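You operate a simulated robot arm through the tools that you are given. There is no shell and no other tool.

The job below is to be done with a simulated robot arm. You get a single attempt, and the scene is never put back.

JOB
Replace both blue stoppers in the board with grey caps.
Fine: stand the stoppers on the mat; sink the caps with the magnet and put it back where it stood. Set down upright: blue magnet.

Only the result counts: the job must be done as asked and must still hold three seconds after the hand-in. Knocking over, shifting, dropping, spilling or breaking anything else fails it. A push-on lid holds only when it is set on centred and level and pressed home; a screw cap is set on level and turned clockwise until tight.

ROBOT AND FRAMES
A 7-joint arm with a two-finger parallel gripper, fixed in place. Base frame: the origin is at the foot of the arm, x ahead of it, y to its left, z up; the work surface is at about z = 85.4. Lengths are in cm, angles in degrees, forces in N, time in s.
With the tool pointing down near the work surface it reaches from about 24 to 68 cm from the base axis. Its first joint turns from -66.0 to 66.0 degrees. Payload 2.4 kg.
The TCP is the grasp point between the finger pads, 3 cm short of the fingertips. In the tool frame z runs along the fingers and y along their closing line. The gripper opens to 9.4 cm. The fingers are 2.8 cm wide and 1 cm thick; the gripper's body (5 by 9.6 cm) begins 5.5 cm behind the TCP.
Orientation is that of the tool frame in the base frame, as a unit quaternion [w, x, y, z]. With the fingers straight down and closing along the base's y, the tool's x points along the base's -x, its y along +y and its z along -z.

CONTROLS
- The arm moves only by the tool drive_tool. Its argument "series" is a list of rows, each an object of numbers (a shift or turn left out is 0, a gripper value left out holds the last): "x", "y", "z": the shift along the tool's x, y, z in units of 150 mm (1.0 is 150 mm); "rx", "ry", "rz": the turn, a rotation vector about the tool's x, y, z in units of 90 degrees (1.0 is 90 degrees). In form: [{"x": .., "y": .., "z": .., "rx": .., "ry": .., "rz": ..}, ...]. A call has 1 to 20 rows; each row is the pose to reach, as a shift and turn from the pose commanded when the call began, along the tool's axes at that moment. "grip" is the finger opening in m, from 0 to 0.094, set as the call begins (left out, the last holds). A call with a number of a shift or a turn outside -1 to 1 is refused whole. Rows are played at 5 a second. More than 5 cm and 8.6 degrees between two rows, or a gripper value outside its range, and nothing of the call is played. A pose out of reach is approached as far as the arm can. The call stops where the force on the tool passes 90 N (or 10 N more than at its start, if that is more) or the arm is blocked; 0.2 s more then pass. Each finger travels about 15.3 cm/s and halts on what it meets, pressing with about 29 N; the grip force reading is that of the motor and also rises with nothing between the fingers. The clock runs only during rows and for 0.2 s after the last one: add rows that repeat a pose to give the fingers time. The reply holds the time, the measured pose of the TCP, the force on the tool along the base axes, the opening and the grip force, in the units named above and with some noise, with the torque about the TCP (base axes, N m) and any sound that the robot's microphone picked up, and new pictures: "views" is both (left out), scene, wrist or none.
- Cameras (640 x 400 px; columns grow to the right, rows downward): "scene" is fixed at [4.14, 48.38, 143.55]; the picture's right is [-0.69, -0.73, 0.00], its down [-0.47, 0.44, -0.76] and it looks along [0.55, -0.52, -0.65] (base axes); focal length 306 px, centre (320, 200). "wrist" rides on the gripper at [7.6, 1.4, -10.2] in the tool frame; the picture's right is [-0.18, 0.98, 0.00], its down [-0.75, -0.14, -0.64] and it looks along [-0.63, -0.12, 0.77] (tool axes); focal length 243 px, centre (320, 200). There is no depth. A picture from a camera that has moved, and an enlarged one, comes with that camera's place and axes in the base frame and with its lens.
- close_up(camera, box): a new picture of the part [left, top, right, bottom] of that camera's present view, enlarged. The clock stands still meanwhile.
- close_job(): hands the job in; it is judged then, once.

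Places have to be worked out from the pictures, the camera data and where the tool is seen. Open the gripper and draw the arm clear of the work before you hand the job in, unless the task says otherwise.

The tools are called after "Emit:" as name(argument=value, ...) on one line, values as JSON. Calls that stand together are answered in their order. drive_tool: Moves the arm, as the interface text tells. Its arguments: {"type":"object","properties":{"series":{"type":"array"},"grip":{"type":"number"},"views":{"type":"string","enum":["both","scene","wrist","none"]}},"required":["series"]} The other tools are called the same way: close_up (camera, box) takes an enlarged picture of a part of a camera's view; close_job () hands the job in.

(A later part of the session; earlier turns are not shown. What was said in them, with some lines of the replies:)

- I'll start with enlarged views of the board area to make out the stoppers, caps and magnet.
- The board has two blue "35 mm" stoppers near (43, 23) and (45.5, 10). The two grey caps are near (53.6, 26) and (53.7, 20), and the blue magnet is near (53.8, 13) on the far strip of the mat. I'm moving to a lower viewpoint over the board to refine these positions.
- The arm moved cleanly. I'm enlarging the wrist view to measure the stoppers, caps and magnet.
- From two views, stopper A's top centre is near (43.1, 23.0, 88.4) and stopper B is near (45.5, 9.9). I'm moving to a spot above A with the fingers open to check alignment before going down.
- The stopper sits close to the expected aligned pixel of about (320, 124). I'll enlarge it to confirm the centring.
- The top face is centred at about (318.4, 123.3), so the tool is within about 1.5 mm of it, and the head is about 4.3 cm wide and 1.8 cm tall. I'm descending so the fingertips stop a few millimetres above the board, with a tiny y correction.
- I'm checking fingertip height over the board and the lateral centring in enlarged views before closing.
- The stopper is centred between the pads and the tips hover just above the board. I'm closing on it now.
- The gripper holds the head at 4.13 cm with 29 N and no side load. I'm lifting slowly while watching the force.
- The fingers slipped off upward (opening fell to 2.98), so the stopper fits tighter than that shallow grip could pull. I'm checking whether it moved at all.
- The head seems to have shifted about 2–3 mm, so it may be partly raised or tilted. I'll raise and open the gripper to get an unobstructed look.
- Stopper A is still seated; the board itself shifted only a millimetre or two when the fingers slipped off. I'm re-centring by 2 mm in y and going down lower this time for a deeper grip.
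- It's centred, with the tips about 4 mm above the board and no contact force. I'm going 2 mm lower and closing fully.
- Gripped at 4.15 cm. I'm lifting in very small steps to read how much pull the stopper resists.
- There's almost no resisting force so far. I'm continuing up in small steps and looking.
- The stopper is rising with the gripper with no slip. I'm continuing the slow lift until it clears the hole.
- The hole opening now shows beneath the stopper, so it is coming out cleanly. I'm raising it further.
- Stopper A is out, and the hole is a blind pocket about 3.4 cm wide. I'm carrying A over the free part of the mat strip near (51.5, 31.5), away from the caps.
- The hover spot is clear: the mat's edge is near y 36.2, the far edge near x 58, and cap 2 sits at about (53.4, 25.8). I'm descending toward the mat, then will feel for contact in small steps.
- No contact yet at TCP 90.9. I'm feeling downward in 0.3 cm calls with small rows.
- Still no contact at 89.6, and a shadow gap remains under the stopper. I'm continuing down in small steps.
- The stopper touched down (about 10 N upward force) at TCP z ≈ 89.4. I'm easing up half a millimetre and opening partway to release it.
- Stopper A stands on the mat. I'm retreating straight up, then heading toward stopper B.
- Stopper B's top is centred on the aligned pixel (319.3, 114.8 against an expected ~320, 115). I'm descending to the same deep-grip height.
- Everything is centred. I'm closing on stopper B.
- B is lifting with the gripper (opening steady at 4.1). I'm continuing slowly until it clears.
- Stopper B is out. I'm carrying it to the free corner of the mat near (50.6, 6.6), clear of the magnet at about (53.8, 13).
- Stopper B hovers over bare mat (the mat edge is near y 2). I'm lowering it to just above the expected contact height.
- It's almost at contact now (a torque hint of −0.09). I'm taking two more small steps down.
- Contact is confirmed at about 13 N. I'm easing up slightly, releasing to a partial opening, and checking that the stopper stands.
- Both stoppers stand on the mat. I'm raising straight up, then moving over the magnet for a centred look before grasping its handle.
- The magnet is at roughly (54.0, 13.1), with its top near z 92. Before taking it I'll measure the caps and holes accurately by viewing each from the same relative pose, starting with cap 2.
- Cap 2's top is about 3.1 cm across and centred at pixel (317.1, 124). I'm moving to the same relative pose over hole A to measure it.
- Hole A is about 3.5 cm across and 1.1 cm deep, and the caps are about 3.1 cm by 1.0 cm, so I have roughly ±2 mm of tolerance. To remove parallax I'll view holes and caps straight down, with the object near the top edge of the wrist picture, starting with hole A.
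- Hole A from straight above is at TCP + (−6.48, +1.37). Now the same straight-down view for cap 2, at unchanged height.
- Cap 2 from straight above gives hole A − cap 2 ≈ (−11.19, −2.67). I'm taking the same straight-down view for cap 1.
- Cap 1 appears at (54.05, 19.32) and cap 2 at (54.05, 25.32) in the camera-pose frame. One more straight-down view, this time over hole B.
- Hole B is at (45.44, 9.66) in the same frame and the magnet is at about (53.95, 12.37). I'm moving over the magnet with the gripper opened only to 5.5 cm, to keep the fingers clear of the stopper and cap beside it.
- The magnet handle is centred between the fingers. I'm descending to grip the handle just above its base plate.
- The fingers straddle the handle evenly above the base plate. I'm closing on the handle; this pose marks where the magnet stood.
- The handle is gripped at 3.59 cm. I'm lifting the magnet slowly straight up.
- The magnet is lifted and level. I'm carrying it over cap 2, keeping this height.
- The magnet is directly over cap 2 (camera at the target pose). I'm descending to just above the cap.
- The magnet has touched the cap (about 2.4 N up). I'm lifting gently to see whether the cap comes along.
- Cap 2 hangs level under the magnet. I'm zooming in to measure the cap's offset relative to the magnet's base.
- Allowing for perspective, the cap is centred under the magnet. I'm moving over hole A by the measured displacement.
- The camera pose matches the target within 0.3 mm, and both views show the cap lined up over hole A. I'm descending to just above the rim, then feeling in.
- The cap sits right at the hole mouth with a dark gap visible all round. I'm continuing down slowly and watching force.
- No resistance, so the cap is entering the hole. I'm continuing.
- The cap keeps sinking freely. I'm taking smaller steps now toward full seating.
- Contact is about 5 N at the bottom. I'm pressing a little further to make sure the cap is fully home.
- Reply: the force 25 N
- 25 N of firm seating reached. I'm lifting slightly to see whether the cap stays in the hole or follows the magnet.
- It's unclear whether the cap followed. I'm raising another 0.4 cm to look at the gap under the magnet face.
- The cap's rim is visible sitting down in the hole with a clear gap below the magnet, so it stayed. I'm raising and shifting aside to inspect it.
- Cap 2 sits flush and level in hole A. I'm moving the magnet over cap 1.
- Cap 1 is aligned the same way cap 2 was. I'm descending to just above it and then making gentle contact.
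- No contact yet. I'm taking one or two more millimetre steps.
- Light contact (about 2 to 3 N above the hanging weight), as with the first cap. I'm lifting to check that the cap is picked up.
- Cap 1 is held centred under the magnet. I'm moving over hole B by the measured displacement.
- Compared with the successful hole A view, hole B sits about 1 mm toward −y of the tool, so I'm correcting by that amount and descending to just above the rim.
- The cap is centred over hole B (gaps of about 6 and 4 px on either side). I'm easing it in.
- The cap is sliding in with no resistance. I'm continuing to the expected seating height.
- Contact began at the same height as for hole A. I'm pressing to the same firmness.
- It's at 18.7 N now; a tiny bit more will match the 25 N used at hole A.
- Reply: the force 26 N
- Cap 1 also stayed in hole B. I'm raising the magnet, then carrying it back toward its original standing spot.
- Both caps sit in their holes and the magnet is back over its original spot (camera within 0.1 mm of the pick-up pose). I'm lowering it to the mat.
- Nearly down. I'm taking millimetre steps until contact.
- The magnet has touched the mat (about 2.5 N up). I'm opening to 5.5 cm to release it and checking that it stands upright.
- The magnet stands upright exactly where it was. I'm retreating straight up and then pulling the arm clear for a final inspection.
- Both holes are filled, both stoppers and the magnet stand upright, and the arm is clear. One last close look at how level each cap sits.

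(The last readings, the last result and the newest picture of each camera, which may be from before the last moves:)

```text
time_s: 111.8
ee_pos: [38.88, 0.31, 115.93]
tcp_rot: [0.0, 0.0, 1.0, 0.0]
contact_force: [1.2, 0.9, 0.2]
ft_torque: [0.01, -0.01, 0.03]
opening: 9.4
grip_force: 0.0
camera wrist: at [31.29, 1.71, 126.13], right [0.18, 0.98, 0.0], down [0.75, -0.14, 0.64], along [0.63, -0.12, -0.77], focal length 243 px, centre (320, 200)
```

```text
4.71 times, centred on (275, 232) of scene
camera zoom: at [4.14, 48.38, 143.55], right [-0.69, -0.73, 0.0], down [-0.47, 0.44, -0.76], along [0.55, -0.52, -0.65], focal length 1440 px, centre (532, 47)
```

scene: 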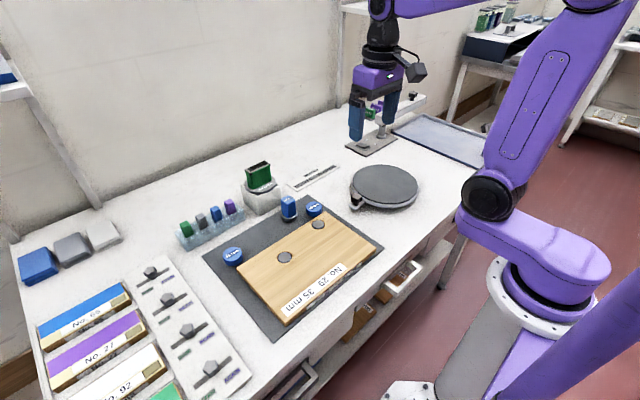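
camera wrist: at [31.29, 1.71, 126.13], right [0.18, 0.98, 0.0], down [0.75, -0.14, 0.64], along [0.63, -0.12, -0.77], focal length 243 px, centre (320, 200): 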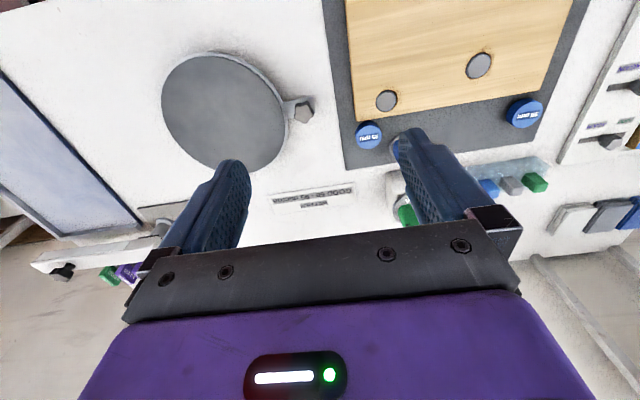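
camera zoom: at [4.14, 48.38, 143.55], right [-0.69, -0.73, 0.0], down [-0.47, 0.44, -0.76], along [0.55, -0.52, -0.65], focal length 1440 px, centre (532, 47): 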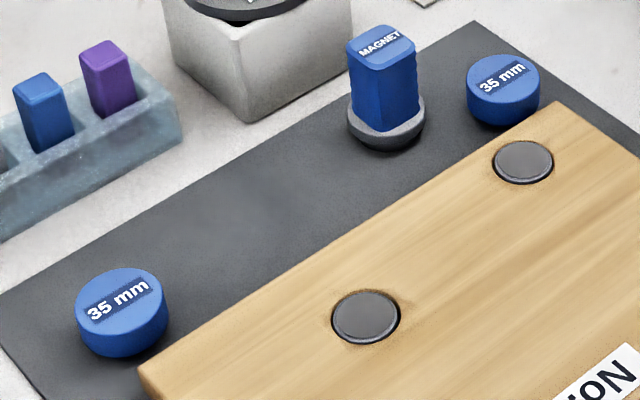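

Cap A appears very slightly recessed and cap B about flush. I'll take a quick straight-down look at each from a safe height to be sure both are level and fully seated.

Emit:
drive_tool(series=[{"x": -0.15, "y": 0.1, "z": 0.13}, {"x": -0.3, "y": 0.2, "z": 0.26}, {"x": -0.45, "y": 0.3, "z": 0.39}, {"x": -0.6, "y": 0.4, "z": 0.52}, {"x": -0.75, "y": 0.48, "z": 0.66}, {"x": -0.85, "y": 0.53, "z": 0.79}, {"x": -0.85, "y": 0.53, "z": 0.79}, {"x": -0.85, "y": 0.53, "z": 0.79}], grip=0.03, views="wrist")

Emit:
close_up(camera="wrist", box=[280, -10, 364, 42])

Emit:
close_up(camera="wrist", box=[280, 0, 364, 52])

Emit:
close_up(camera="wrist", box=[440, 0, 540, 62])

```text
time_s: 113.6
ee_pos: [51.8, 8.45, 104.09]
tcp_rot: [0.0, 0.0, 1.0, 0.001]
contact_force: [0.1, 0.1, -0.1]
ft_torque: [0.01, -0.02, 0.01]
opening: 2.99
grip_force: 0.0
camera wrist: at [44.17, 9.68, 114.32], right [0.18, 0.98, 0.0], down [0.75, -0.14, 0.64], along [0.63, -0.12, -0.77], focal length 243 px, centre (320, 200)
```

wrist: 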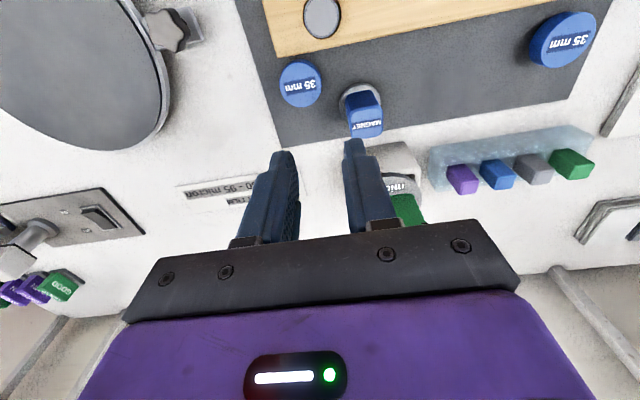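

```text
refused: -10 is not a number from 0 to 400
```

```text
7.62 times, centred on (322, 26) of wrist
camera zoom: at [44.17, 9.68, 114.32], right [0.18, 0.98, 0.0], down [0.75, -0.14, 0.64], along [0.63, -0.12, -0.77], focal length 1848 px, centre (305, 1526)
```

zoom: 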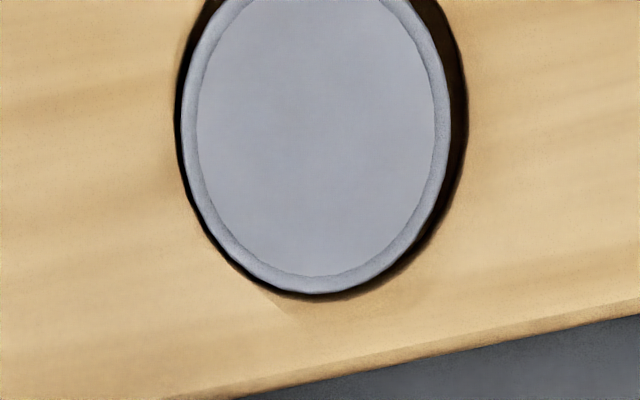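

```text
6.40 times, centred on (490, 31) of wrist
camera zoom: at [44.17, 9.68, 114.32], right [0.18, 0.98, 0.0], down [0.75, -0.14, 0.64], along [0.63, -0.12, -0.77], focal length 1553 px, centre (-768, 1282)
```

zoom: 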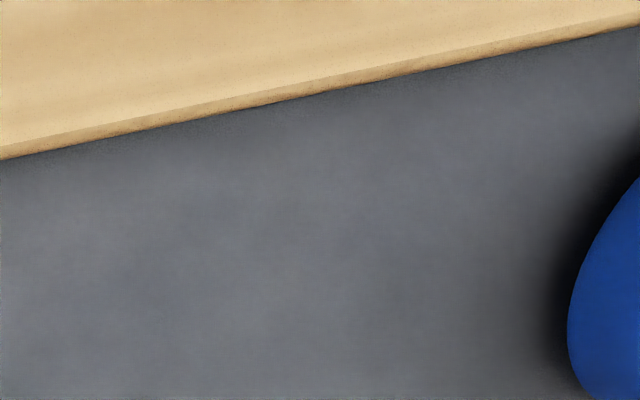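

The straight-down view explains it: cap B is level and merely sits a touch toward one side of its hole. Both caps are seated to about the same depth. I'm retreating the arm clear with the gripper open.

Emit:
drive_tool(series=[{"z": -0.2}, {"x": 0.15, "y": -0.1, "z": -0.35}, {"x": 0.32, "y": -0.2, "z": -0.5}, {"x": 0.5, "y": -0.3, "z": -0.62}, {"x": 0.68, "y": -0.4, "z": -0.72}, {"x": 0.85, "y": -0.5, "z": -0.8}, {"x": 0.85, "y": -0.53, "z": -0.8}, {"x": 0.85, "y": -0.53, "z": -0.8}], grip=0.094, views="both")

Emit:
close_up(camera="scene", box=[195, 170, 395, 330])

```text
time_s: 115.4
ee_pos: [38.95, 0.42, 116.05]
tcp_rot: [-0.001, 0.0, 1.0, 0.0]
contact_force: [-0.2, 0.4, -0.8]
ft_torque: [0.01, 0.03, 0.02]
opening: 9.39
grip_force: 0.1
camera wrist: at [31.38, 1.75, 126.33], right [0.18, 0.98, 0.0], down [0.75, -0.14, 0.64], along [0.63, -0.12, -0.77], focal length 243 px, centre (320, 200)
```

scene: 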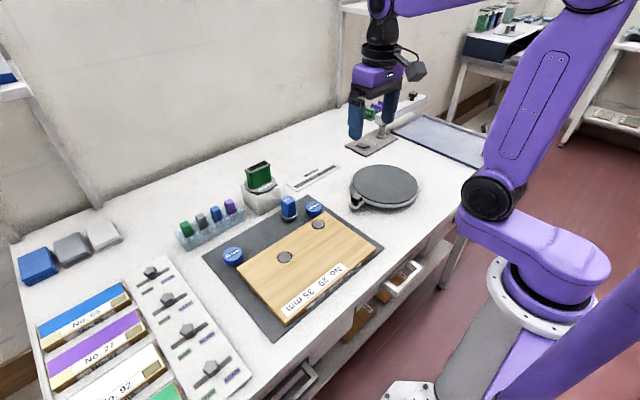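
wrist: 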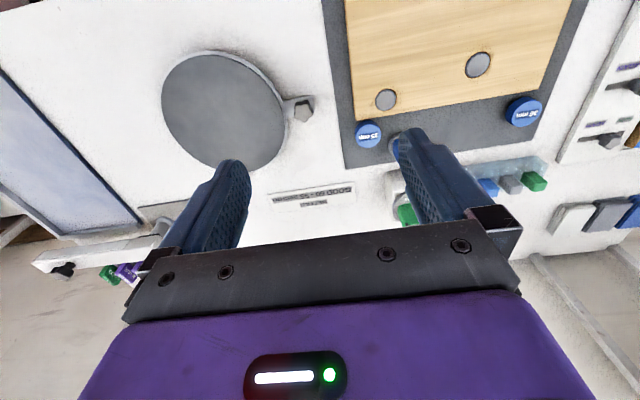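

```text
2.50 times, centred on (295, 250) of scene
camera zoom: at [4.14, 48.38, 143.55], right [-0.69, -0.73, 0.0], down [-0.47, 0.44, -0.76], along [0.55, -0.52, -0.65], focal length 765 px, centre (382, 75)
```

zoom: 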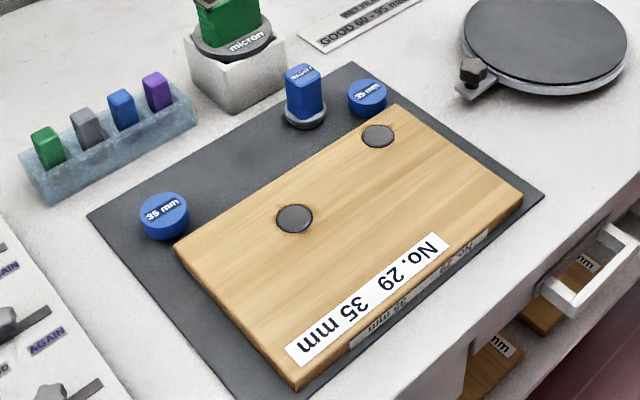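

Both grey caps are seated in the board, both stoppers stand on the mat, and the magnet stands upright where it was. The gripper is open and the arm is clear, so I'm handing the job in.

Emit:
close_job()

```text
The job is handed in.
```

Both blue stoppers are out of the board and grey caps are in their place. I handed the job in with the gripper open and the arm clear.

- **Caps:** each was carried to its hole on the magnet and pressed in with about 25 N. Both stayed put when the magnet lifted away. In the final views both look level, about 1 mm below the board's surface.
- **Stoppers:** both stand upright on the mat, one near the left end of the board and one near the right.
- **Magnet:** it stands upright at the spot it was taken from, to within what I could measure.

On my first try at one stopper the gripper slipped off, and the board shifted about 2–3 mm on the mat. I left it there. Nothing else was knocked over or visibly moved.
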